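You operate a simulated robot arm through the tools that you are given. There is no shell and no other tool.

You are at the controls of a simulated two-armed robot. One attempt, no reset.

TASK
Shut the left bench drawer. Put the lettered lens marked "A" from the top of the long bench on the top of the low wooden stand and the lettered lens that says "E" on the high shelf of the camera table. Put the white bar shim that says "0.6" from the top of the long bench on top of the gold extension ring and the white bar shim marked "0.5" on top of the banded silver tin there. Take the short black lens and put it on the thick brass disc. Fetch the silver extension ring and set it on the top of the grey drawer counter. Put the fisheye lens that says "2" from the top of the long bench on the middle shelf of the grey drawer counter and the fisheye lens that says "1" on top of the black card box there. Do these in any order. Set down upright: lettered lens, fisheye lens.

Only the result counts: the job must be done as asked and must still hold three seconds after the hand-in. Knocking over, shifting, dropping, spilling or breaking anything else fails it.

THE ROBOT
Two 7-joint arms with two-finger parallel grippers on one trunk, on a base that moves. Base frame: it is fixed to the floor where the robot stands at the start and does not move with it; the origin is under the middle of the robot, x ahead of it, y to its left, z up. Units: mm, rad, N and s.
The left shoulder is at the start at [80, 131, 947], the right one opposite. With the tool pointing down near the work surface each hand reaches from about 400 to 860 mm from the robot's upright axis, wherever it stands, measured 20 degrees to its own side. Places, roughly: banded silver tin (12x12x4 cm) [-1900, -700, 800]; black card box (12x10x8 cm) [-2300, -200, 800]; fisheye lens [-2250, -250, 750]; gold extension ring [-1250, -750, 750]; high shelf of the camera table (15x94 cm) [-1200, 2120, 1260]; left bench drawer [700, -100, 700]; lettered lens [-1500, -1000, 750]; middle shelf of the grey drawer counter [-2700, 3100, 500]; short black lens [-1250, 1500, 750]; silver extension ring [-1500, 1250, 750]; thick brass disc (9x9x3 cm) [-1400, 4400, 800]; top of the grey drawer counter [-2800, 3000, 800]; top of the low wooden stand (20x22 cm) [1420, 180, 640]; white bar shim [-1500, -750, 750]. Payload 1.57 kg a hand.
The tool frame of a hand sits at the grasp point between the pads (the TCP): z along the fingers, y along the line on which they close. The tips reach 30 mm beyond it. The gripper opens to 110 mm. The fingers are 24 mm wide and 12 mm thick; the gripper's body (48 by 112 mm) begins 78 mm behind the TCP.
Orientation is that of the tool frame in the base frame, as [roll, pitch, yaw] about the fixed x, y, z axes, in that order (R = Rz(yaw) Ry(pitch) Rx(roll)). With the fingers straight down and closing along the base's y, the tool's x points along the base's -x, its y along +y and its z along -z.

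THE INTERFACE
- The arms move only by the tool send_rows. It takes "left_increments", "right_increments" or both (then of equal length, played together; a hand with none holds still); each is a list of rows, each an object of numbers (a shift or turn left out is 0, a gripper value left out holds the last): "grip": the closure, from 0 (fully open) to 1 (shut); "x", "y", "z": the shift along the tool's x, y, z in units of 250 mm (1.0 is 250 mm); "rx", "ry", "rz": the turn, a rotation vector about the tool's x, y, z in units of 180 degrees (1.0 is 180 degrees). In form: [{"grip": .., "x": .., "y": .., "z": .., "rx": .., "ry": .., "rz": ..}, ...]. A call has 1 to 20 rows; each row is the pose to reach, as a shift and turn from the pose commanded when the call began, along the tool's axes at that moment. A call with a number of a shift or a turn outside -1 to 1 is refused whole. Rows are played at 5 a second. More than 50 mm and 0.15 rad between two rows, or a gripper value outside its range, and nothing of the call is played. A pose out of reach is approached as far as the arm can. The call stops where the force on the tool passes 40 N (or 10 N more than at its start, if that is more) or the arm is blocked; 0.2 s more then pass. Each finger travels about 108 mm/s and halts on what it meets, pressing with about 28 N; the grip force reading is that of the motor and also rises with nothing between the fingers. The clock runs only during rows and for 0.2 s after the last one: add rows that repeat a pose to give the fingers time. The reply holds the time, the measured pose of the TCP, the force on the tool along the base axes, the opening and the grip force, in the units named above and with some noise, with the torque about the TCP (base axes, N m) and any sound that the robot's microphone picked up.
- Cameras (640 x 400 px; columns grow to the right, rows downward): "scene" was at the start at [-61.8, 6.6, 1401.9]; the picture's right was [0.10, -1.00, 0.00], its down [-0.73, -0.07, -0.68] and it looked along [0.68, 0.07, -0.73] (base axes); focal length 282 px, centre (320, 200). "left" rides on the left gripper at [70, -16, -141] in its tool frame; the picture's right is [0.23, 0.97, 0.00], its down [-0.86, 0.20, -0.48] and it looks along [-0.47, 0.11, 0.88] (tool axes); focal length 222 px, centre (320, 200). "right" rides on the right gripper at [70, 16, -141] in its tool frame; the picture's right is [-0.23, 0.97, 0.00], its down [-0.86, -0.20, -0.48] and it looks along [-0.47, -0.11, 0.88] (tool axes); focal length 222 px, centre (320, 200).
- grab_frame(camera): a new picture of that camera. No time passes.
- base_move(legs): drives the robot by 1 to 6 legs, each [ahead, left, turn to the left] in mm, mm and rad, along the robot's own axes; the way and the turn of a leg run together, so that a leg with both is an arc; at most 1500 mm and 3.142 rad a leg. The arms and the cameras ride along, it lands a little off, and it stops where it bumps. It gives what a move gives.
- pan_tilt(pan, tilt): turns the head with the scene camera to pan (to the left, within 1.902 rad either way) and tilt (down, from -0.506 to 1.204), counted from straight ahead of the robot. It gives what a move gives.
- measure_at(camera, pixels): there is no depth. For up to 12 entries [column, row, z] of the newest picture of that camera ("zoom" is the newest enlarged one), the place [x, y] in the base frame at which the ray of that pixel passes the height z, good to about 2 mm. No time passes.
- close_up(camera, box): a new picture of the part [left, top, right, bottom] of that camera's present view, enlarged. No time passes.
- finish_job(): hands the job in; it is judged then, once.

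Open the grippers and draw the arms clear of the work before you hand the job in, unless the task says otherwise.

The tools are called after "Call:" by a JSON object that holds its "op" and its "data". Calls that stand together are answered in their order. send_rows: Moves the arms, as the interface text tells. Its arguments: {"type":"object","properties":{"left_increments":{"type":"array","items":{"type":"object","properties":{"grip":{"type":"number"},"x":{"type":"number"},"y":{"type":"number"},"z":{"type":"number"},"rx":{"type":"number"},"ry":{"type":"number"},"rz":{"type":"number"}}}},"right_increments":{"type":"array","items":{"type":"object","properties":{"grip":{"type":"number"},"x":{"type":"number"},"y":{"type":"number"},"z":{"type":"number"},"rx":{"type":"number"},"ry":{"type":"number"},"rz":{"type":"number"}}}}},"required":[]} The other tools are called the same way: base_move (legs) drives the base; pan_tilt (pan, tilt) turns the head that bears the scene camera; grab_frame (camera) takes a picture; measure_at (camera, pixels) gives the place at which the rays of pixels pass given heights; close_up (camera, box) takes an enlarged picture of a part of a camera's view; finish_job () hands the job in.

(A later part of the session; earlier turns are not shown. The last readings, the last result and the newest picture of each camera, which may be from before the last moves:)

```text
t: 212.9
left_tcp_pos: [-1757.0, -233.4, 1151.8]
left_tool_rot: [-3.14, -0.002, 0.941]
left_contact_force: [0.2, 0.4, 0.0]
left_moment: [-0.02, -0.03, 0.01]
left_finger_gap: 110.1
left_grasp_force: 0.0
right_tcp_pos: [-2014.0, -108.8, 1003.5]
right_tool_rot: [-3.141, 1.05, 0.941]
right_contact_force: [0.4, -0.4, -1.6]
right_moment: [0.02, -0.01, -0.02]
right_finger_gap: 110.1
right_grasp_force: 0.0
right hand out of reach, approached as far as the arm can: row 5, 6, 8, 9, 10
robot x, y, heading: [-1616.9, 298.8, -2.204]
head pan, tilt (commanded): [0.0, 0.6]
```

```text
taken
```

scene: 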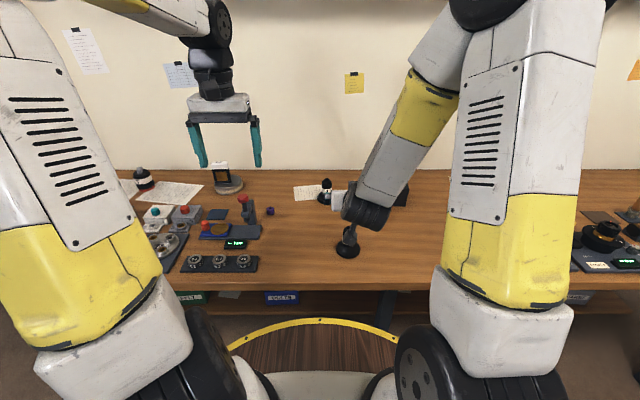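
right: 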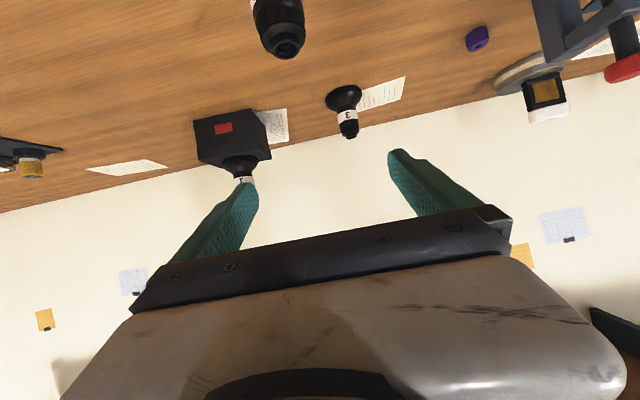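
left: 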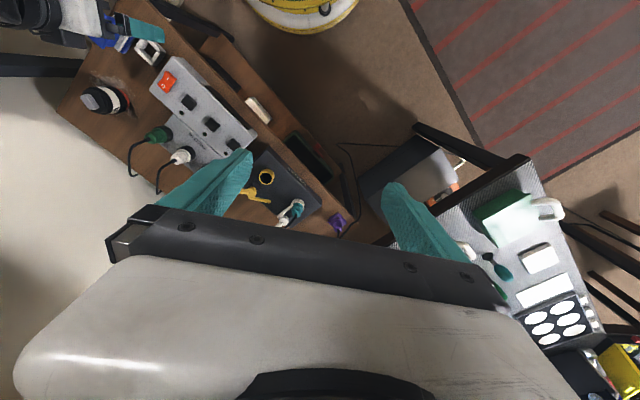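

I measure fisheye 2's position again from the right view (280,35) and scene (347,243).

Call:
{"op": "close_up", "data": {"camera": "right", "box": [220, 0, 340, 75]}}

Call:
{"op": "close_up", "data": {"camera": "scene", "box": [310, 200, 390, 270]}}

```text
5.33 times, centred on (280, 38) of right
```

zoom: 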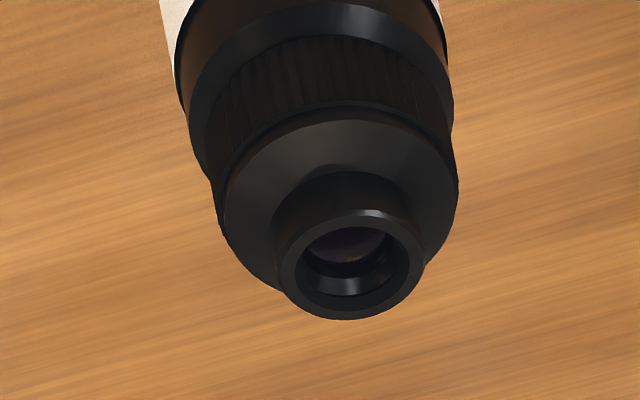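

```text
5.71 times, centred on (350, 235) of scene
```

zoom: 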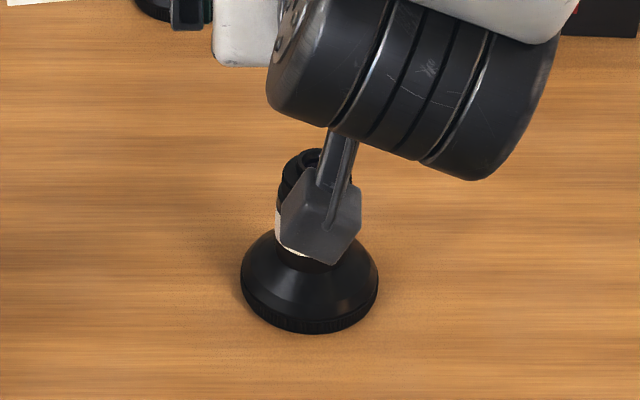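

Call:
{"op": "measure_at", "data": {"camera": "right", "pixels": [[285.2, 49.6, 880], [285.2, 49.6, 886], [285.2, 49.6, 892]]}}

Call:
{"op": "measure_at", "data": {"camera": "scene", "pixels": [[348.1, 250.4, 805], [345.5, 228.5, 886]]}}

```text
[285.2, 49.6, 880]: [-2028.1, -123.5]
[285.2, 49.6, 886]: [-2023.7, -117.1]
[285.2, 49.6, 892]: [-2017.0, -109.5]
```

```text
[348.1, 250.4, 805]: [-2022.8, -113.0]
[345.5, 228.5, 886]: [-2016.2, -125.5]
```

Fisheye 2's centre is (−2022,−115). I align and descend vertically with the tilted, open fingers to TCP z≈868.

Call:
{"op": "send_rows", "data": {"right_increments": [{"grip": 0, "x": -0.0193, "y": -0.011, "z": 0.0337}, {"grip": 0, "x": 0.1195, "y": -0.011, "z": 0.1133}, {"grip": 0, "x": 0.2583, "y": -0.011, "z": 0.1929}, {"grip": 0, "x": 0.3624, "y": -0.011, "z": 0.2526}, {"grip": 0, "x": 0.4508, "y": -0.011, "z": 0.3034}, {"grip": 0, "x": 0.4508, "y": -0.011, "z": 0.3034}]}}

Call:
{"op": "grab_frame", "data": {"camera": "right"}}

Call:
{"op": "close_up", "data": {"camera": "scene", "box": [290, 180, 420, 290]}}

Call:
{"op": "grab_frame", "data": {"camera": "left"}}

```text
t: 214.3
left_tcp_pos: [-1757.5, -231.5, 1151.4]
left_tool_rot: [-3.141, -0.002, 0.942]
left_contact_force: [0.1, -0.7, -0.5]
left_moment: [-0.02, -0.02, 0.01]
left_finger_gap: 109.8
left_grasp_force: 0.1
right_tcp_pos: [-2022.4, -114.5, 868.2]
right_tool_rot: [-3.141, 1.05, 0.943]
right_contact_force: [0.4, -0.3, 0.3]
right_moment: [0.02, -0.01, 0.04]
right_finger_gap: 110.0
right_grasp_force: 0.1
robot x, y, heading: [-1612.3, 300.3, -2.201]
head pan, tilt (commanded): [0.0, 0.6]
```

```text
taken
```

right: 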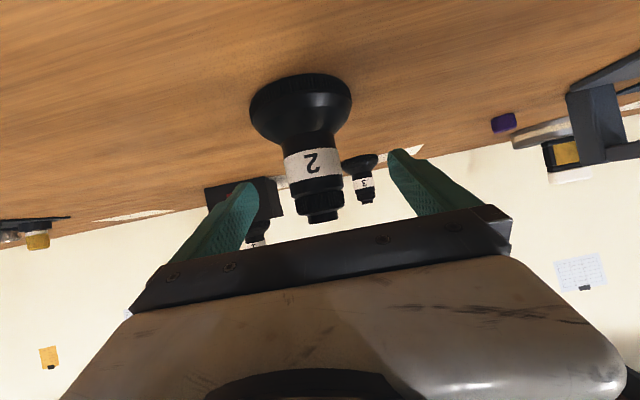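

```text
3.64 times, centred on (355, 235) of scene
```

zoom: 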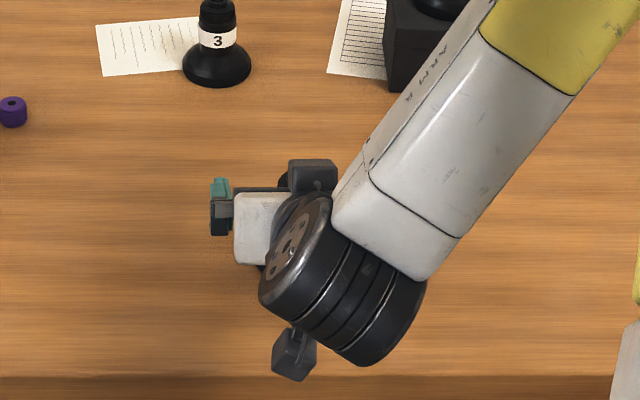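

```text
taken
```

left: 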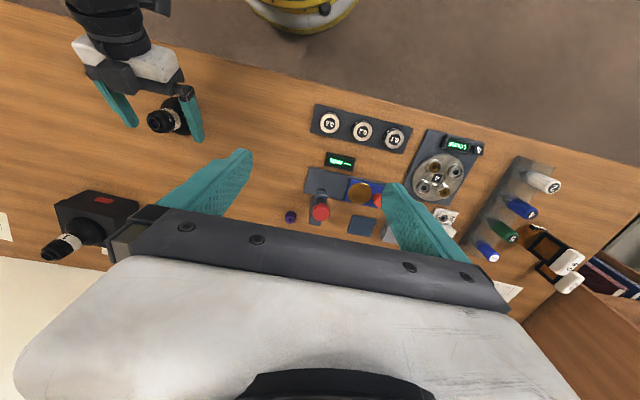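

The barrel is centred between the fingers in the right view. I close the gripper gradually.

Call:
{"op": "send_rows", "data": {"right_increments": [{"grip": 0.3}, {"grip": 0.5}, {"grip": 0.6}, {"grip": 0.64}, {"grip": 0.7}, {"grip": 1}, {"grip": 1}]}}

Call:
{"op": "grab_frame", "data": {"camera": "right"}}

Call:
{"op": "close_up", "data": {"camera": "left", "box": [40, 20, 280, 200]}}

```text
t: 215.9
left_tcp_pos: [-1757.5, -233.7, 1151.5]
left_tool_rot: [-3.14, -0.002, 0.941]
left_contact_force: [-0.5, 0.6, 0.2]
left_moment: [-0.05, -0.01, 0.01]
left_finger_gap: 109.7
left_grasp_force: 0.0
right_tcp_pos: [-2022.2, -114.8, 868.2]
right_tool_rot: [-3.141, 1.051, 0.943]
right_contact_force: [-0.8, -0.5, 0.0]
right_moment: [-0.11, -0.09, 0.0]
right_finger_gap: 37.8
right_grasp_force: 28.2
robot x, y, heading: [-1610.7, 301.1, -2.199]
head pan, tilt (commanded): [0.0, 0.6]
```

```text
taken
```

right: 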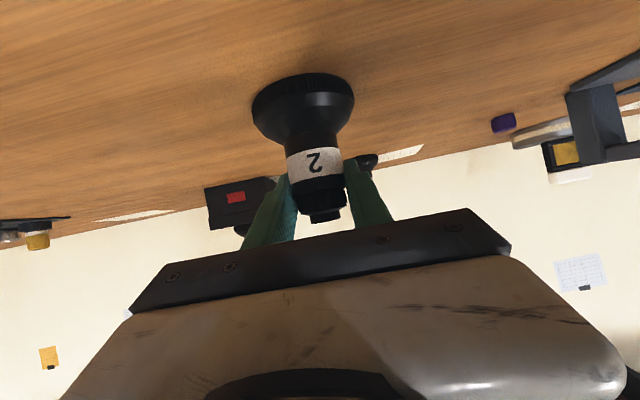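

```text
2.22 times, centred on (160, 110) of left
```

zoom: 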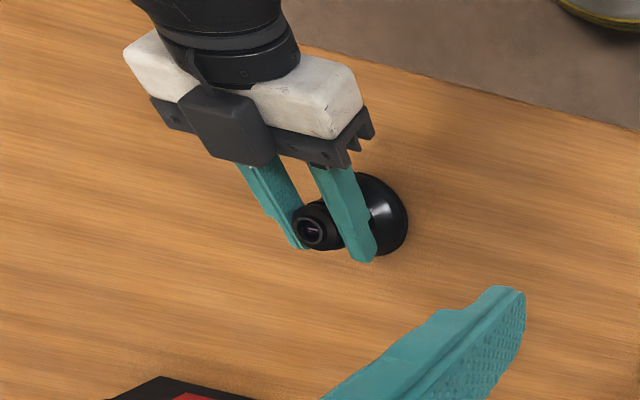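

Fisheye 2 is gripped (37.8 mm). I lift it vertically 130 mm.

Call:
{"op": "send_rows", "data": {"right_increments": [{"x": -0.07, "z": -0.04}, {"x": -0.17, "z": -0.098}, {"x": -0.27, "z": -0.155}, {"x": -0.36, "z": -0.207}, {"x": -0.45, "z": -0.258}]}}

Call:
{"op": "grab_frame", "data": {"camera": "right"}}

Call:
{"op": "pan_tilt", "data": {"pan": -1.6, "tilt": 0.5}}

Call:
{"op": "grab_frame", "data": {"camera": "scene"}}

```text
t: 217.2
left_tcp_pos: [-1758.5, -233.0, 1151.8]
left_tool_rot: [-3.14, -0.001, 0.94]
left_contact_force: [0.9, -1.1, -0.5]
left_moment: [0.02, 0.01, 0.0]
left_finger_gap: 109.9
left_grasp_force: 0.0
right_tcp_pos: [-2022.0, -114.3, 996.1]
right_tool_rot: [-3.141, 1.047, 0.942]
right_contact_force: [-0.3, -0.9, -2.7]
right_moment: [0.01, 0.0, -0.01]
right_finger_gap: 37.4
right_grasp_force: 27.6
robot x, y, heading: [-1610.9, 300.8, -2.205]
head pan, tilt (commanded): [0.0, 0.6]
```

```text
taken
```

right: 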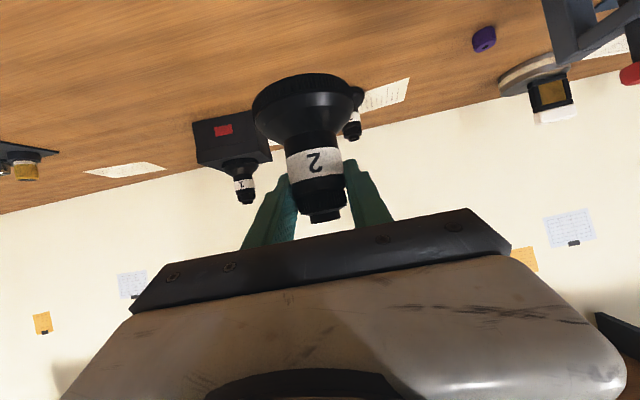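

```text
t: 218.8
left_tcp_pos: [-1757.8, -232.4, 1151.8]
left_tool_rot: [-3.138, -0.002, 0.94]
left_contact_force: [0.1, 0.5, 0.1]
left_moment: [0.01, 0.04, 0.02]
left_finger_gap: 110.1
left_grasp_force: 0.2
right_tcp_pos: [-2021.5, -114.3, 995.3]
right_tool_rot: [3.14, 1.048, 0.942]
right_contact_force: [0.9, 0.3, -3.0]
right_moment: [0.01, -0.02, -0.02]
right_finger_gap: 37.4
right_grasp_force: 27.7
robot x, y, heading: [-1614.8, 301.0, -2.205]
head pan, tilt (commanded): [-1.6, 0.499]
```

```text
taken
```

scene: 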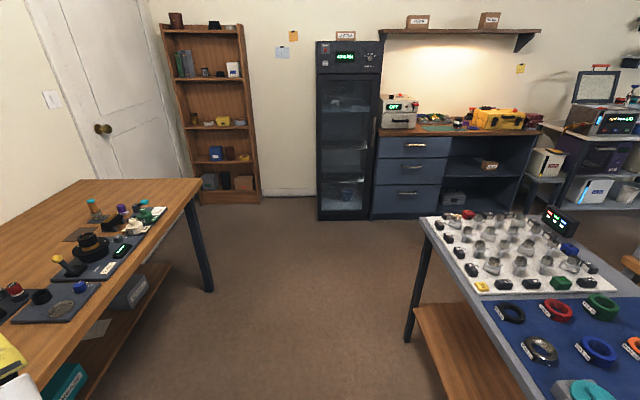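

An excellent view: the counter lies ahead beyond, and the silver ring is on the blue mat at (540,348). I zoom in and measure the blue table and ring.

Call:
{"op": "close_up", "data": {"camera": "scene", "box": [400, 200, 640, 400]}}

Call:
{"op": "close_up", "data": {"camera": "scene", "box": [360, 80, 560, 230]}}

Call:
{"op": "measure_at", "data": {"camera": "scene", "pixels": [[540, 350, 800], [540, 350, 780], [421, 219, 800], [421, 219, 780], [530, 398, 800], [375, 218, 0], [500, 210, 0]]}}

```text
2.00 times, centred on (520, 300) of scene
```

zoom: 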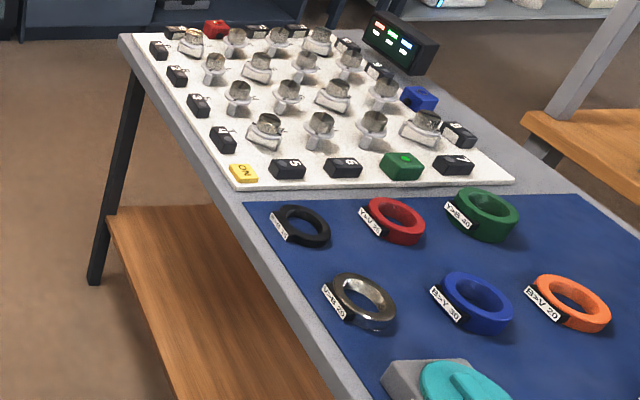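

```text
2.67 times, centred on (460, 155) of scene
```

zoom: 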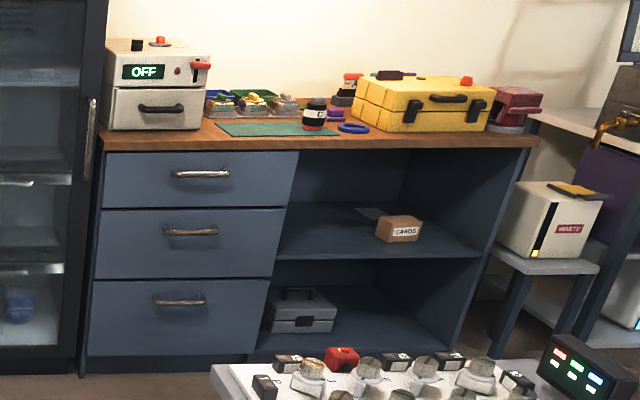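

```text
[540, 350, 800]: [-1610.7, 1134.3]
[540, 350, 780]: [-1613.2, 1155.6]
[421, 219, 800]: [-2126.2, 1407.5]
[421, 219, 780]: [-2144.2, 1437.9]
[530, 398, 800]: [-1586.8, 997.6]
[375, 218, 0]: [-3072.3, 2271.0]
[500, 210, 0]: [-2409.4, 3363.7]
```

The silver ring is ≈96 mm inside the blue table's near (left) edge at about (−1612,1140). I raise the right hand a bit more, then rotate to face that table edge (heading ≈0.92).

Call:
{"op": "send_rows", "data": {"right_increments": [{"x": -0.087, "y": -0.1, "z": -0.05}, {"x": -0.174, "y": -0.2, "z": -0.1}, {"x": -0.26, "y": -0.3, "z": -0.15}, {"x": -0.347, "y": -0.4, "z": -0.2}]}}

Call:
{"op": "base_move", "data": {"legs": [[0, 0, 3.122]]}}

Call:
{"op": "pan_tilt", "data": {"pan": 0.2, "tilt": 0.6}}

Call:
{"op": "grab_frame", "data": {"camera": "scene"}}

```text
t: 219.8
left_tcp_pos: [-1758.0, -233.0, 1151.8]
left_tool_rot: [-3.139, -0.002, 0.943]
left_contact_force: [0.8, -0.9, 0.2]
left_moment: [0.04, -0.03, 0.02]
left_finger_gap: 109.9
left_grasp_force: 0.1
right_tcp_pos: [-2104.1, -57.6, 1096.1]
right_tool_rot: [-3.14, 1.05, 0.945]
right_contact_force: [0.3, -0.6, -1.6]
right_moment: [0.02, 0.02, -0.01]
right_finger_gap: 37.9
right_grasp_force: 29.0
robot x, y, heading: [-1615.4, 301.2, -2.204]
head pan, tilt (commanded): [-1.6, 0.499]
```

```text
t: 227.6
left_tcp_pos: [-1469.4, 835.2, 1152.2]
left_tool_rot: [-3.14, -0.002, -2.198]
left_contact_force: [0.0, 0.2, -0.6]
left_moment: [0.01, -0.02, -0.04]
left_finger_gap: 110.2
left_grasp_force: 0.1
right_tcp_pos: [-1123.8, 660.6, 1095.5]
right_tool_rot: [3.141, 1.049, -2.198]
right_contact_force: [0.4, 0.2, -0.9]
right_moment: [0.02, 0.02, 0.02]
right_finger_gap: 37.3
right_grasp_force: 27.6
robot x, y, heading: [-1612.1, 303.2, 0.944]
head pan, tilt (commanded): [-1.6, 0.499]
```

```text
t: 229.4
left_tcp_pos: [-1468.5, 835.4, 1152.2]
left_tool_rot: [-3.139, -0.003, -2.199]
left_contact_force: [0.4, 0.5, -0.7]
left_moment: [-0.02, 0.01, 0.01]
left_finger_gap: 110.1
left_grasp_force: 0.0
right_tcp_pos: [-1121.9, 660.3, 1095.3]
right_tool_rot: [-3.141, 1.049, -2.197]
right_contact_force: [0.6, -0.6, -1.3]
right_moment: [-0.02, -0.01, 0.01]
right_finger_gap: 37.8
right_grasp_force: 28.0
robot x, y, heading: [-1613.7, 299.5, 0.942]
head pan, tilt (commanded): [0.201, 0.6]
```

```text
taken
```

scene: 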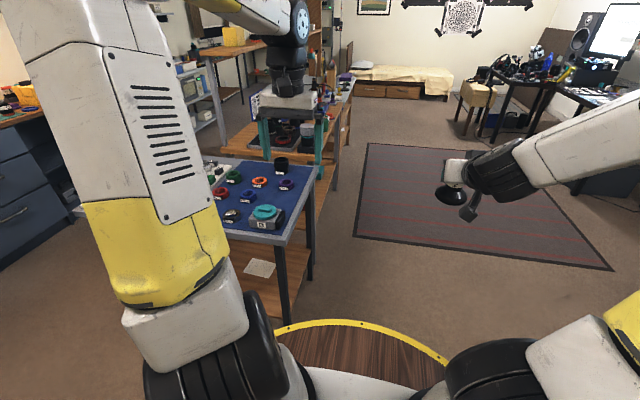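

I see the blue table ahead-left with the silver ring at (232,215), and the short black lens at (281,163). I zoom and measure.

Call:
{"op": "close_up", "data": {"camera": "scene", "box": [190, 140, 330, 260]}}

Call:
{"op": "measure_at", "data": {"camera": "scene", "pixels": [[285, 243, 800], [285, 243, 780], [285, 243, 820], [232, 216, 810], [281, 173, 810], [318, 187, 800]]}}

```text
3.33 times, centred on (260, 200) of scene
```

zoom: 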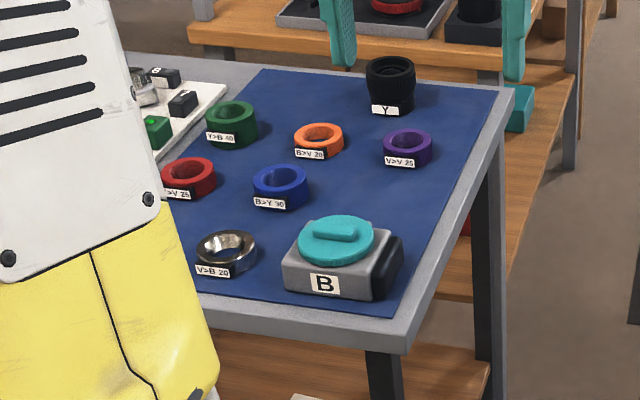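

```text
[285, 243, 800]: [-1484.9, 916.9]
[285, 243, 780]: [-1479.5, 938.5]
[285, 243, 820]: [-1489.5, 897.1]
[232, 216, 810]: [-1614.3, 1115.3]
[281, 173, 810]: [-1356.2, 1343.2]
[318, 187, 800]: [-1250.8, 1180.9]
```

The silver ring is at about (−1614,1115) and the short black lens (labelled Y) at (−1356,1343). I move 160 mm ahead and 300 mm left so that the left hand can reach the ring.

Call:
{"op": "base_move", "data": {"legs": [[0, 300, 0], [150, 0, 0]]}}

Call:
{"op": "grab_frame", "data": {"camera": "scene"}}

Call:
{"op": "grab_frame", "data": {"camera": "left"}}

```text
t: 232.4
left_tcp_pos: [-1626.3, 1133.1, 1152.8]
left_tool_rot: [-3.139, -0.002, -2.194]
left_contact_force: [-0.1, 0.1, -0.3]
left_moment: [0.0, 0.0, -0.04]
left_finger_gap: 109.9
left_grasp_force: 0.0
right_tcp_pos: [-1278.9, 959.6, 1095.2]
right_tool_rot: [3.142, 1.05, -2.194]
right_contact_force: [-0.2, 0.1, -1.3]
right_moment: [0.01, 0.0, -0.03]
right_finger_gap: 37.6
right_grasp_force: 27.7
robot x, y, heading: [-1767.9, 599.0, 0.943]
head pan, tilt (commanded): [0.201, 0.6]
```

```text
taken
```

scene: 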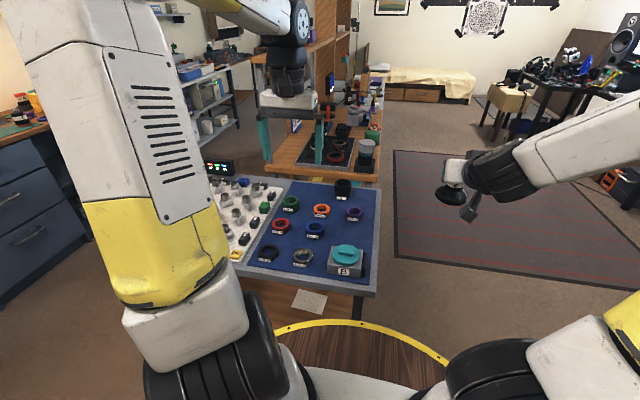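

```text
taken
```

left: 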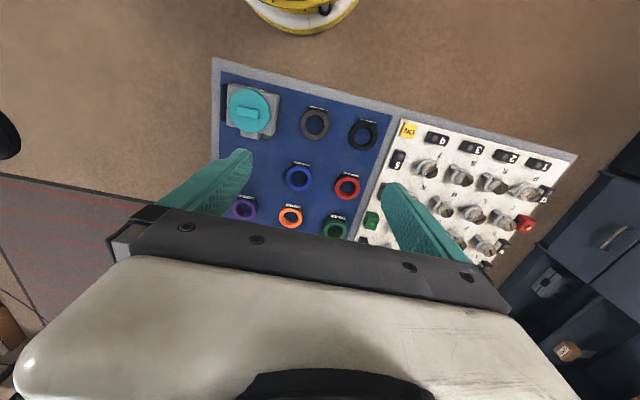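

The left view shows the silver ring at (313,123). I zoom both cameras to triangulate.

Call:
{"op": "close_up", "data": {"camera": "left", "box": [260, 80, 420, 180]}}

Call:
{"op": "close_up", "data": {"camera": "scene", "box": [240, 210, 380, 300]}}

```text
4.00 times, centred on (340, 130) of left
```

zoom: 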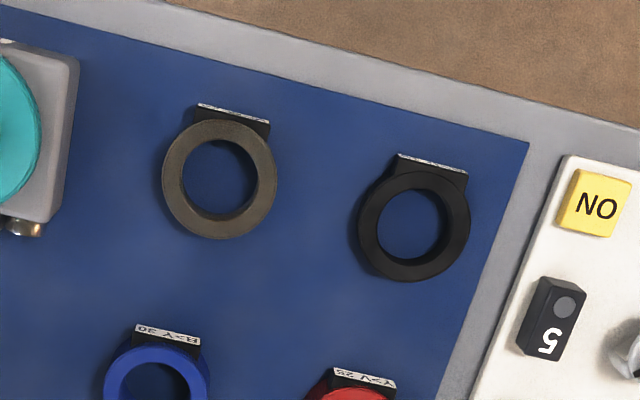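

```text
4.44 times, centred on (310, 255) of scene
```

zoom: 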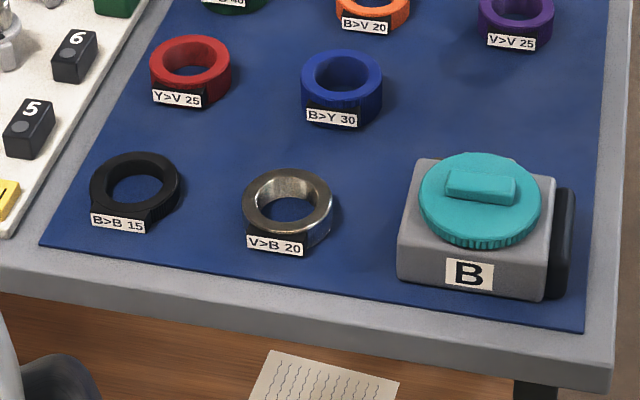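

Call:
{"op": "measure_at", "data": {"camera": "left", "pixels": [[315, 124.5, 800], [315, 124.5, 820], [315, 124.5, 840], [300.5, 124.5, 820], [329, 124.5, 820]]}}

Call:
{"op": "measure_at", "data": {"camera": "scene", "pixels": [[302.6, 255.7, 800], [302.6, 255.7, 820], [302.6, 255.7, 840]]}}

```text
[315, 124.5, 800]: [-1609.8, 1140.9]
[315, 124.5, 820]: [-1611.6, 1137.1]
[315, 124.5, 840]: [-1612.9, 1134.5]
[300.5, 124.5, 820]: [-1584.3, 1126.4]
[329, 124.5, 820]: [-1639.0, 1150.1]
```

```text
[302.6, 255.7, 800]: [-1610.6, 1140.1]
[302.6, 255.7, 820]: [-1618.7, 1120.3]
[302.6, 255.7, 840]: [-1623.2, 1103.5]
```

The ring's top is at z≈801, centre (−1610,1140). I triangulate the mat's corner to get the table surface height.

Call:
{"op": "measure_at", "data": {"camera": "left", "pixels": [[392, 115.5, 760], [392, 115.5, 780], [392, 115.5, 800]]}}

Call:
{"op": "measure_at", "data": {"camera": "scene", "pixels": [[247, 265.1, 760], [247, 265.1, 780], [247, 265.1, 800]]}}

```text
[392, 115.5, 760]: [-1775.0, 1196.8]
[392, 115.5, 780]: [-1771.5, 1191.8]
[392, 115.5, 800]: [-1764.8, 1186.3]
```

```text
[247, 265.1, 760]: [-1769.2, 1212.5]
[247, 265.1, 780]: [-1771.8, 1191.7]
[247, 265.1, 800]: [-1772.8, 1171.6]
```

The mat surface is z=780, so the ring spans 780–801. I lower the left hand above the ring to z≈910 for a check.

Call:
{"op": "send_rows", "data": {"left_increments": [{"grip": 0, "x": -0.0617, "y": -0.0345, "z": 0.1}, {"grip": 0, "x": -0.0617, "y": -0.0345, "z": 0.28}, {"grip": 0, "x": -0.0617, "y": -0.0345, "z": 0.46}, {"grip": 0, "x": -0.0617, "y": -0.0345, "z": 0.64}, {"grip": 0, "x": -0.0617, "y": -0.0345, "z": 0.82}, {"grip": 0, "x": -0.0617, "y": -0.0345, "z": 0.97}, {"grip": 0, "x": -0.0617, "y": -0.0345, "z": 0.97}]}}

Call:
{"op": "grab_frame", "data": {"camera": "left"}}

Call:
{"op": "close_up", "data": {"camera": "scene", "box": [230, 170, 390, 300]}}

```text
t: 234.0
left_tcp_pos: [-1611.5, 1141.2, 909.8]
left_tool_rot: [-3.139, -0.001, -2.195]
left_contact_force: [0.3, -0.2, -0.8]
left_moment: [0.01, 0.0, 0.0]
left_finger_gap: 109.9
left_grasp_force: 0.0
right_tcp_pos: [-1278.6, 959.5, 1095.7]
right_tool_rot: [3.142, 1.048, -2.194]
right_contact_force: [0.4, 0.2, -3.0]
right_moment: [0.02, 0.0, 0.04]
right_finger_gap: 37.6
right_grasp_force: 28.0
robot x, y, heading: [-1770.1, 596.4, 0.941]
head pan, tilt (commanded): [0.201, 0.6]
```

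```text
taken
```

left: 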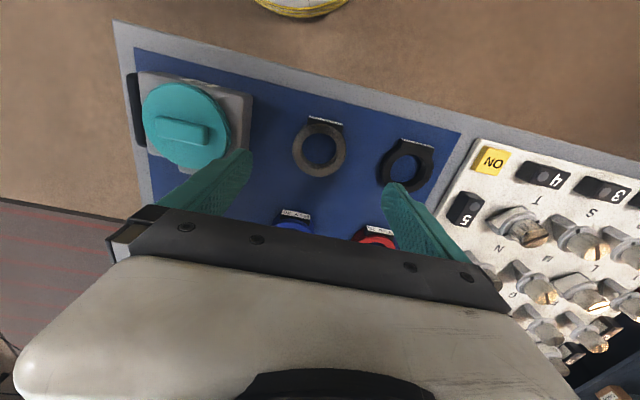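

```text
3.08 times, centred on (310, 235) of scene
```

zoom: 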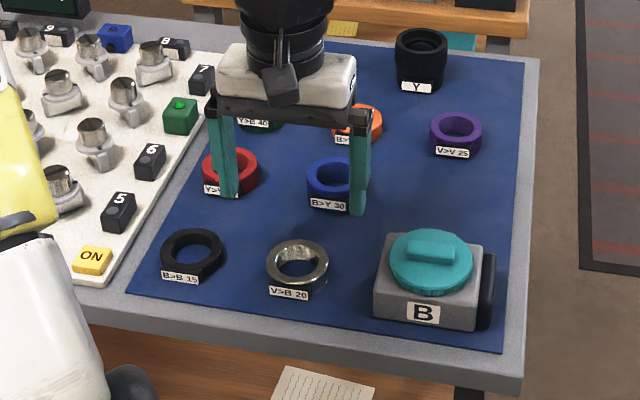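

The neighbouring black ring is close (≈67 mm from centre), so I narrow the fingers to ~78 mm before descending. First I verify the ring's centre from this closer view.

Call:
{"op": "close_up", "data": {"camera": "left", "box": [270, 100, 450, 200]}}

Call:
{"op": "measure_at", "data": {"camera": "left", "pixels": [[319.5, 147.5, 801], [292.5, 147.5, 801], [346, 147.5, 801], [319, 121, 801], [319.5, 173, 801], [404, 165, 798], [379, 165, 798]]}}

```text
3.56 times, centred on (360, 150) of left
```

zoom: 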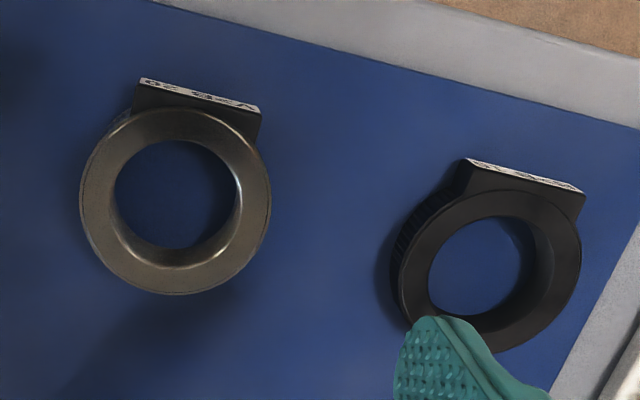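

```text
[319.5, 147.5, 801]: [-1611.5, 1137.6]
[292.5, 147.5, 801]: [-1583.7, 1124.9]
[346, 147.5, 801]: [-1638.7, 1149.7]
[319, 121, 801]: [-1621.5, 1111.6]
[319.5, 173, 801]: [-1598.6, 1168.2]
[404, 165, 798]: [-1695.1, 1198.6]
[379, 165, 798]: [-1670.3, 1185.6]
```

Centred within 2 mm. I narrow the fingers, descend to TCP z≈814 (tips ≈784), and close on the ring.

Call:
{"op": "send_rows", "data": {"left_increments": [{"grip": 0.28, "z": 0.0}, {"grip": 0.28, "z": 0.12}, {"grip": 0.28, "z": 0.24}, {"grip": 0.28, "z": 0.33}, {"grip": 0.28, "z": 0.37}, {"grip": 0.28, "z": 0.383}, {"grip": 0.36, "z": 0.383}, {"grip": 0.42, "z": 0.383}, {"grip": 0.46, "z": 0.383}, {"grip": 1, "z": 0.383}, {"grip": 1, "z": 0.383}]}}

Call:
{"op": "grab_frame", "data": {"camera": "left"}}

Call:
{"op": "close_up", "data": {"camera": "scene", "box": [230, 170, 390, 300]}}

```text
t: 236.4
left_tcp_pos: [-1610.9, 1141.1, 812.8]
left_tool_rot: [-3.14, -0.001, -2.195]
left_contact_force: [-4.8, 6.1, 10.6]
left_moment: [0.41, 0.37, -0.05]
left_finger_gap: 62.4
left_grasp_force: 27.8
right_tcp_pos: [-1279.7, 957.8, 1096.1]
right_tool_rot: [3.141, 1.049, -2.194]
right_contact_force: [0.6, 0.1, -2.0]
right_moment: [-0.01, 0.0, 0.0]
right_finger_gap: 37.6
right_grasp_force: 27.9
robot x, y, heading: [-1768.3, 598.1, 0.944]
head pan, tilt (commanded): [0.201, 0.6]
```

```text
taken
```

left: 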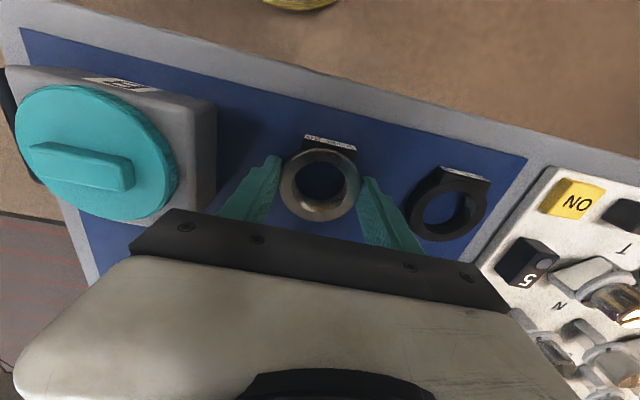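

```text
3.08 times, centred on (310, 235) of scene
```

zoom: 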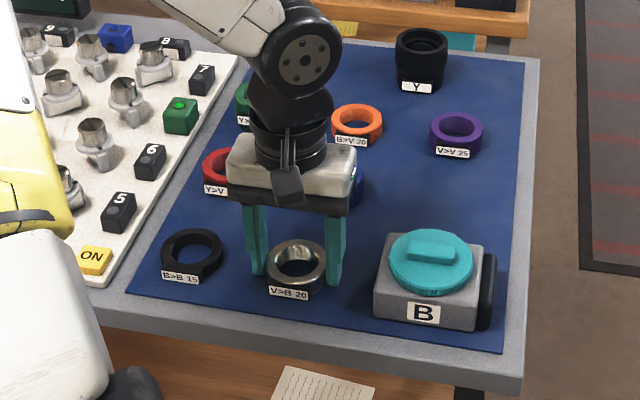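

Gripped at 62.4 mm. I lift slowly 60 mm and check that the ring comes along level.

Call:
{"op": "send_rows", "data": {"left_increments": [{"z": -0.02}, {"z": -0.06}, {"z": -0.12}, {"z": -0.24}]}}

Call:
{"op": "grab_frame", "data": {"camera": "left"}}

Call:
{"op": "close_up", "data": {"camera": "scene", "box": [230, 170, 390, 300]}}

```text
t: 237.4
left_tcp_pos: [-1610.0, 1139.7, 874.9]
left_tool_rot: [-3.141, -0.003, -2.197]
left_contact_force: [-0.5, 1.2, -1.0]
left_moment: [0.02, 0.0, 0.03]
left_finger_gap: 62.1
left_grasp_force: 28.6
right_tcp_pos: [-1278.8, 958.7, 1095.8]
right_tool_rot: [-3.141, 1.049, -2.195]
right_contact_force: [0.7, -0.2, -2.1]
right_moment: [-0.03, 0.04, -0.01]
right_finger_gap: 37.6
right_grasp_force: 28.0
robot x, y, heading: [-1769.9, 597.1, 0.942]
head pan, tilt (commanded): [0.201, 0.6]
```

```text
taken
```

left: 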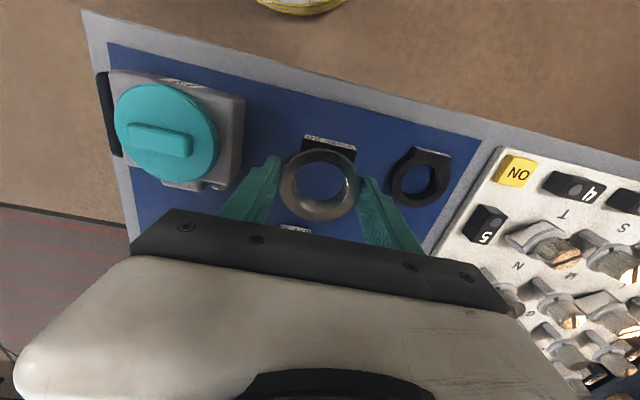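

```text
3.08 times, centred on (310, 235) of scene
```

zoom: 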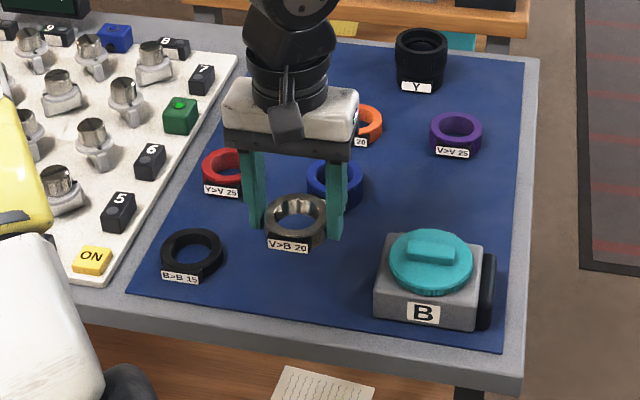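

The ring is lifted level. I raise it further, back away from the table, turn toward the counter (heading ≈2.5) and drive along the open corridor.

Call:
{"op": "send_rows", "data": {"left_increments": [{"z": -0.18}, {"z": -0.36}, {"z": -0.54}, {"z": -0.72}, {"z": -0.9}]}}

Call:
{"op": "base_move", "data": {"legs": [[-150, 0, 0], [0, 0, 1.558]]}}

Call:
{"op": "base_move", "data": {"legs": [[996, -160, 0], [271, -296, 0]]}}

Call:
{"op": "pan_tilt", "data": {"pan": -0.3, "tilt": 0.5}}

Call:
{"op": "grab_frame", "data": {"camera": "scene"}}

```text
t: 238.6
left_tcp_pos: [-1609.0, 1138.9, 1099.0]
left_tool_rot: [-3.139, -0.003, -2.195]
left_contact_force: [-0.2, -0.1, -0.8]
left_moment: [0.0, 0.0, 0.03]
left_finger_gap: 62.5
left_grasp_force: 28.6
right_tcp_pos: [-1279.1, 958.8, 1094.8]
right_tool_rot: [3.14, 1.048, -2.193]
right_contact_force: [0.7, -0.1, -2.1]
right_moment: [-0.01, 0.03, 0.0]
right_finger_gap: 37.7
right_grasp_force: 27.7
robot x, y, heading: [-1768.5, 600.1, 0.947]
head pan, tilt (commanded): [0.201, 0.6]
```

```text
t: 243.8
left_tcp_pos: [-2395.2, 637.6, 1099.2]
left_tool_rot: [-3.14, 0.0, -0.626]
left_contact_force: [1.0, 0.3, -0.6]
left_moment: [-0.01, -0.01, 0.01]
left_finger_gap: 62.5
left_grasp_force: 27.6
right_tcp_pos: [-2214.4, 967.3, 1095.8]
right_tool_rot: [-3.142, 1.049, -0.622]
right_contact_force: [0.3, 0.1, -1.5]
right_moment: [0.0, -0.01, 0.02]
right_finger_gap: 37.4
right_grasp_force: 27.6
robot x, y, heading: [-1855.0, 480.6, 2.518]
head pan, tilt (commanded): [0.201, 0.6]
```

```text
t: 251.1
left_tcp_pos: [-3164.0, 1744.7, 1098.8]
left_tool_rot: [-3.141, -0.002, -0.615]
left_contact_force: [-0.3, 1.1, -0.9]
left_moment: [-0.01, 0.02, 0.01]
left_finger_gap: 62.6
left_grasp_force: 27.8
right_tcp_pos: [-2988.1, 2076.8, 1094.9]
right_tool_rot: [-3.142, 1.049, -0.612]
right_contact_force: [0.5, 0.1, -1.7]
right_moment: [0.01, -0.03, 0.01]
right_finger_gap: 37.5
right_grasp_force: 28.3
robot x, y, heading: [-2620.2, 1592.8, 2.531]
head pan, tilt (commanded): [0.201, 0.6]
```

```text
t: 252.0
left_tcp_pos: [-3164.0, 1745.2, 1098.5]
left_tool_rot: [-3.139, -0.001, -0.615]
left_contact_force: [-0.6, 0.2, -1.4]
left_moment: [0.0, 0.02, 0.0]
left_finger_gap: 62.2
left_grasp_force: 27.3
right_tcp_pos: [-2988.2, 2077.3, 1094.8]
right_tool_rot: [3.141, 1.05, -0.612]
right_contact_force: [0.1, -1.0, -1.4]
right_moment: [-0.02, -0.02, 0.01]
right_finger_gap: 37.3
right_grasp_force: 27.8
robot x, y, heading: [-2619.6, 1594.7, 2.524]
head pan, tilt (commanded): [-0.3, 0.499]
```

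```text
taken
```

scene: 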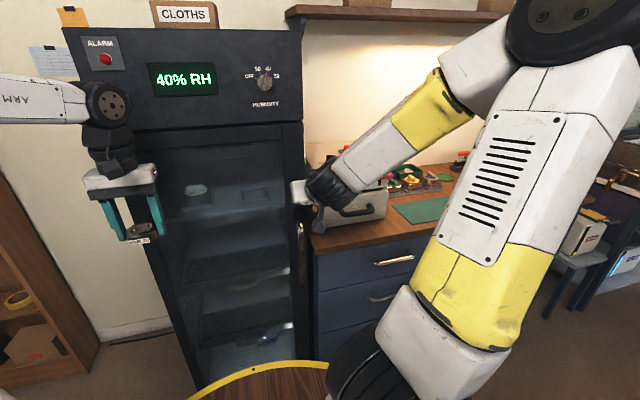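

The drying cabinet is directly ahead; the counter is to the right. I back off a little and strafe right to stand before the counter.

Call:
{"op": "base_move", "data": {"legs": [[-60, 0, 0], [0, -850, 0]]}}

Call:
{"op": "pan_tilt", "data": {"pan": 0.0, "tilt": 0.55}}

Call:
{"op": "grab_frame", "data": {"camera": "scene"}}

Call:
{"op": "grab_frame", "data": {"camera": "left"}}

Call:
{"op": "grab_frame", "data": {"camera": "right"}}

```text
t: 257.1
left_tcp_pos: [-2629.3, 2397.2, 1098.8]
left_tool_rot: [-3.139, -0.001, -0.618]
left_contact_force: [0.5, -1.2, -0.7]
left_moment: [-0.01, -0.01, -0.01]
left_finger_gap: 62.1
left_grasp_force: 28.3
right_tcp_pos: [-2450.8, 2729.2, 1095.5]
right_tool_rot: [3.142, 1.048, -0.616]
right_contact_force: [0.4, 0.3, -1.4]
right_moment: [0.01, -0.01, 0.0]
right_finger_gap: 36.9
right_grasp_force: 28.2
robot x, y, heading: [-2088.9, 2243.1, 2.524]
head pan, tilt (commanded): [-0.3, 0.499]
```

```text
t: 257.9
left_tcp_pos: [-2628.4, 2397.3, 1098.2]
left_tool_rot: [-3.14, -0.003, -0.62]
left_contact_force: [0.1, 0.9, -1.1]
left_moment: [0.02, -0.03, 0.01]
left_finger_gap: 62.5
left_grasp_force: 28.1
right_tcp_pos: [-2450.2, 2728.9, 1095.1]
right_tool_rot: [3.141, 1.049, -0.615]
right_contact_force: [-0.3, 0.2, -2.0]
right_moment: [-0.04, 0.0, -0.01]
right_finger_gap: 37.3
right_grasp_force: 28.1
robot x, y, heading: [-2088.2, 2239.0, 2.521]
head pan, tilt (commanded): [0.0, 0.55]
```

```text
taken
```

scene: 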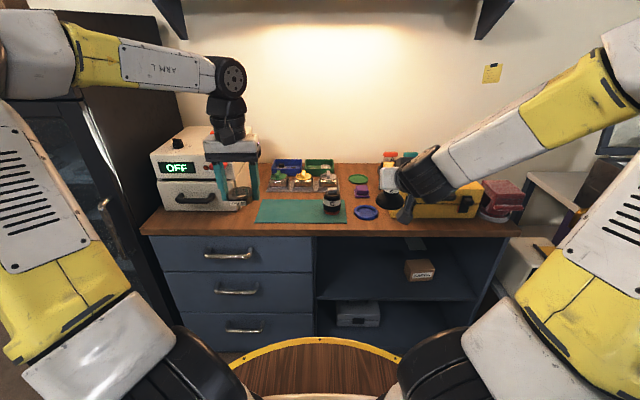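

```text
taken
```

left: 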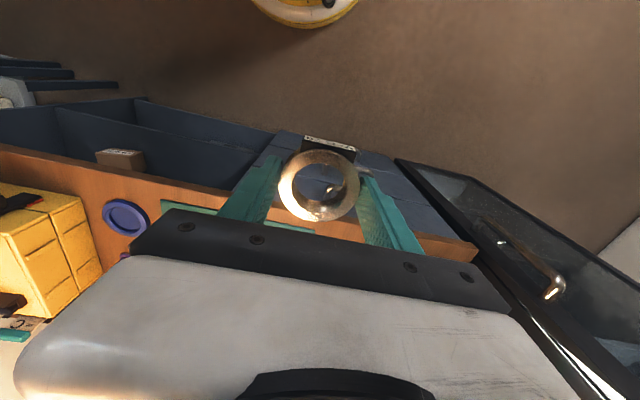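

```text
taken
```

right: 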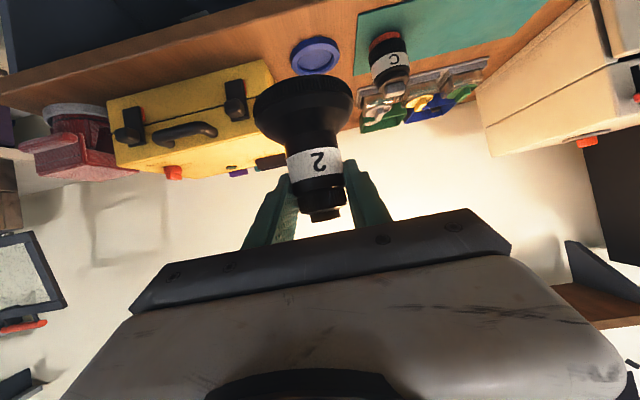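

The counter is well in view. I zoom in on the counter top to find free space for the ring.

Call:
{"op": "close_up", "data": {"camera": "scene", "box": [140, 130, 340, 250]}}

Call:
{"op": "close_up", "data": {"camera": "scene", "box": [320, 130, 530, 260]}}

Call:
{"op": "close_up", "data": {"camera": "scene", "box": [290, 220, 520, 360]}}

```text
3.20 times, centred on (240, 190) of scene
```

zoom: 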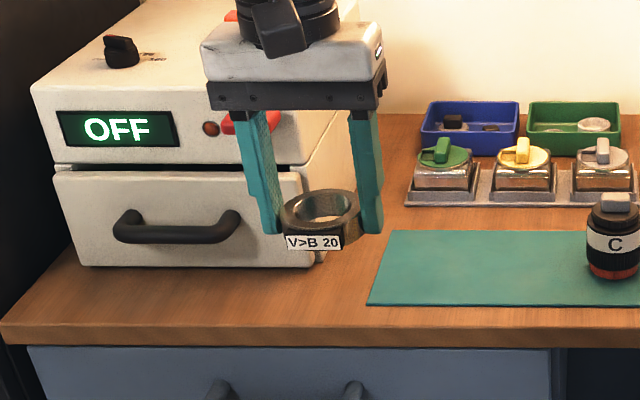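

```text
3.05 times, centred on (425, 195) of scene
```

zoom: 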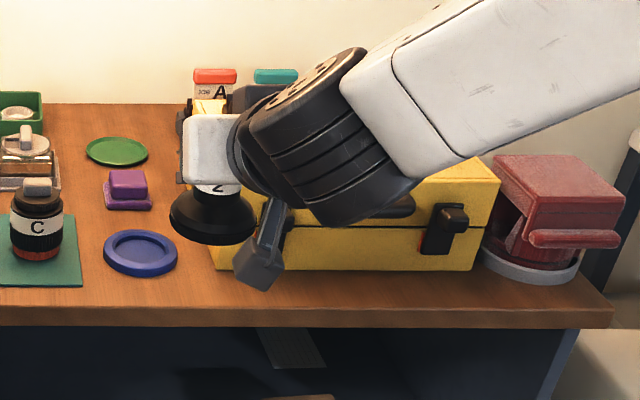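

```text
2.78 times, centred on (405, 290) of scene
```

zoom: 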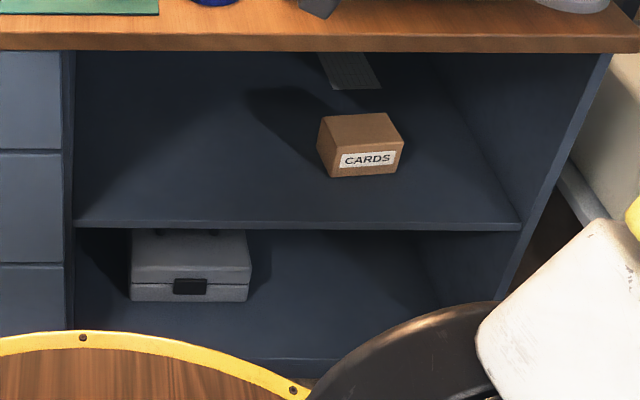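

I triangulate the counter-top height with the blue lid visible at scene (366,212), left (127,217) and right (315,55).

Call:
{"op": "measure_at", "data": {"camera": "scene", "pixels": [[366, 212.4, 780], [366, 212.4, 800], [366, 212.4, 820], [366, 212.4, 840]]}}

Call:
{"op": "measure_at", "data": {"camera": "left", "pixels": [[127, 216.5, 780], [127, 216.5, 800], [127, 216.5, 820], [127, 216.5, 840]]}}

Call:
{"op": "measure_at", "data": {"camera": "right", "pixels": [[315, 54, 780], [315, 54, 800], [315, 54, 820], [315, 54, 840]]}}

```text
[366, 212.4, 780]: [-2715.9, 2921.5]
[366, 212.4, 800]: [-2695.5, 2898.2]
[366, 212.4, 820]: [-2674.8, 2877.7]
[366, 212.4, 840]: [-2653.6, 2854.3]
```

```text
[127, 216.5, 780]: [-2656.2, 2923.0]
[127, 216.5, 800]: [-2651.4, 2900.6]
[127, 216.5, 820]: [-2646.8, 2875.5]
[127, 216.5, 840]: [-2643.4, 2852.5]
```

```text
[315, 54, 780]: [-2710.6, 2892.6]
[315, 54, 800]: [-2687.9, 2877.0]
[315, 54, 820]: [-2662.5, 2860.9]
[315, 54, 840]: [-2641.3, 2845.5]
```

The counter top is at z≈840 with the middle shelf at z≈505 (opening up to ≈809). I measure the free strip in front of the OFF machine at z=840.

Call:
{"op": "close_up", "data": {"camera": "scene", "box": [140, 130, 340, 250]}}

Call:
{"op": "measure_at", "data": {"camera": "zoom", "pixels": [[82, 265, 840], [315, 267, 840], [330, 250, 840], [368, 304, 840], [393, 231, 840], [300, 297, 840], [340, 300, 840], [200, 326, 840], [340, 326, 840], [60, 326, 840]]}}

```text
3.20 times, centred on (240, 190) of scene
```

zoom: 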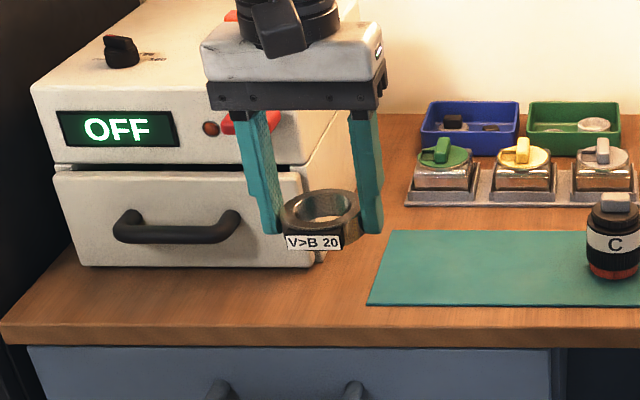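

```text
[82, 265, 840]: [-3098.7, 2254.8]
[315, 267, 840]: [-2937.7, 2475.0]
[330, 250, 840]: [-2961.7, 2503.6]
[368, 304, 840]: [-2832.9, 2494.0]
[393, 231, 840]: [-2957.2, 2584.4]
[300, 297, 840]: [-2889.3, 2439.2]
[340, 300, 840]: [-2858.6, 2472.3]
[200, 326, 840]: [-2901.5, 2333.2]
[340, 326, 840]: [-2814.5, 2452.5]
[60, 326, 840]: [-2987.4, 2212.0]
```

I check the OFF machine's height and the yellow toolbox/front strip on the right as alternatives.

Call:
{"op": "measure_at", "data": {"camera": "zoom", "pixels": [[300, 165, 960], [300, 165, 980], [300, 165, 1000], [300, 165, 1020], [300, 165, 1040]]}}

Call:
{"op": "measure_at", "data": {"camera": "scene", "pixels": [[392, 219, 840], [472, 219, 840], [400, 229.5, 840], [480, 229.5, 840], [385, 222, 840], [366, 219.5, 840], [346, 222, 840], [346, 198, 840], [320, 297.5, 505], [320, 297.5, 490], [320, 297.5, 520], [450, 298, 505]]}}

```text
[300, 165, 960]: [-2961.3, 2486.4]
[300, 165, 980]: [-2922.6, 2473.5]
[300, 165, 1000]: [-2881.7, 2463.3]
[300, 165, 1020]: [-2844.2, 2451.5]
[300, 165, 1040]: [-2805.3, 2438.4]
```

```text
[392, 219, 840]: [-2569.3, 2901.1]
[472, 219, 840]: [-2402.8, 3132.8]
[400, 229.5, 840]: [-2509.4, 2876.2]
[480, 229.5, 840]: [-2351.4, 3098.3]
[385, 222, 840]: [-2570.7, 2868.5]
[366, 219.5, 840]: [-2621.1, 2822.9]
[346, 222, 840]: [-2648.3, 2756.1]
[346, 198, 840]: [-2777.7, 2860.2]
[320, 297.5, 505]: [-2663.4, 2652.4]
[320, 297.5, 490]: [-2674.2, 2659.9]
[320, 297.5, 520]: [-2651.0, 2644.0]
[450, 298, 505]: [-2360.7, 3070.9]
```

I'll set the ring in the strip before the OFF machine (≈50 mm behind the counter's front edge). First I move 150 mm closer.

Call:
{"op": "base_move", "data": {"legs": [[150, 0, 0]]}}

Call:
{"op": "grab_frame", "data": {"camera": "scene"}}

Call:
{"op": "grab_frame", "data": {"camera": "left"}}

```text
t: 259.2
left_tcp_pos: [-2748.7, 2484.8, 1099.2]
left_tool_rot: [-3.14, -0.001, -0.619]
left_contact_force: [0.2, -0.2, -1.6]
left_moment: [-0.01, -0.02, 0.01]
left_finger_gap: 62.3
left_grasp_force: 28.5
right_tcp_pos: [-2571.1, 2816.8, 1095.0]
right_tool_rot: [-3.141, 1.049, -0.618]
right_contact_force: [0.2, 0.7, -1.4]
right_moment: [0.0, -0.03, 0.0]
right_finger_gap: 37.2
right_grasp_force: 27.8
robot x, y, heading: [-2209.2, 2329.6, 2.516]
head pan, tilt (commanded): [0.0, 0.55]
```

```text
taken
```

scene: 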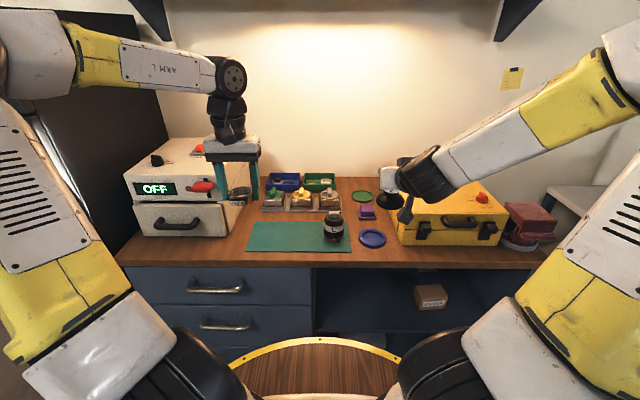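

```text
taken
```

left: 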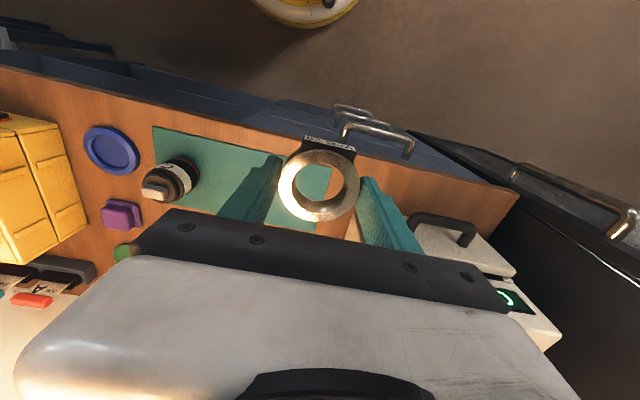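

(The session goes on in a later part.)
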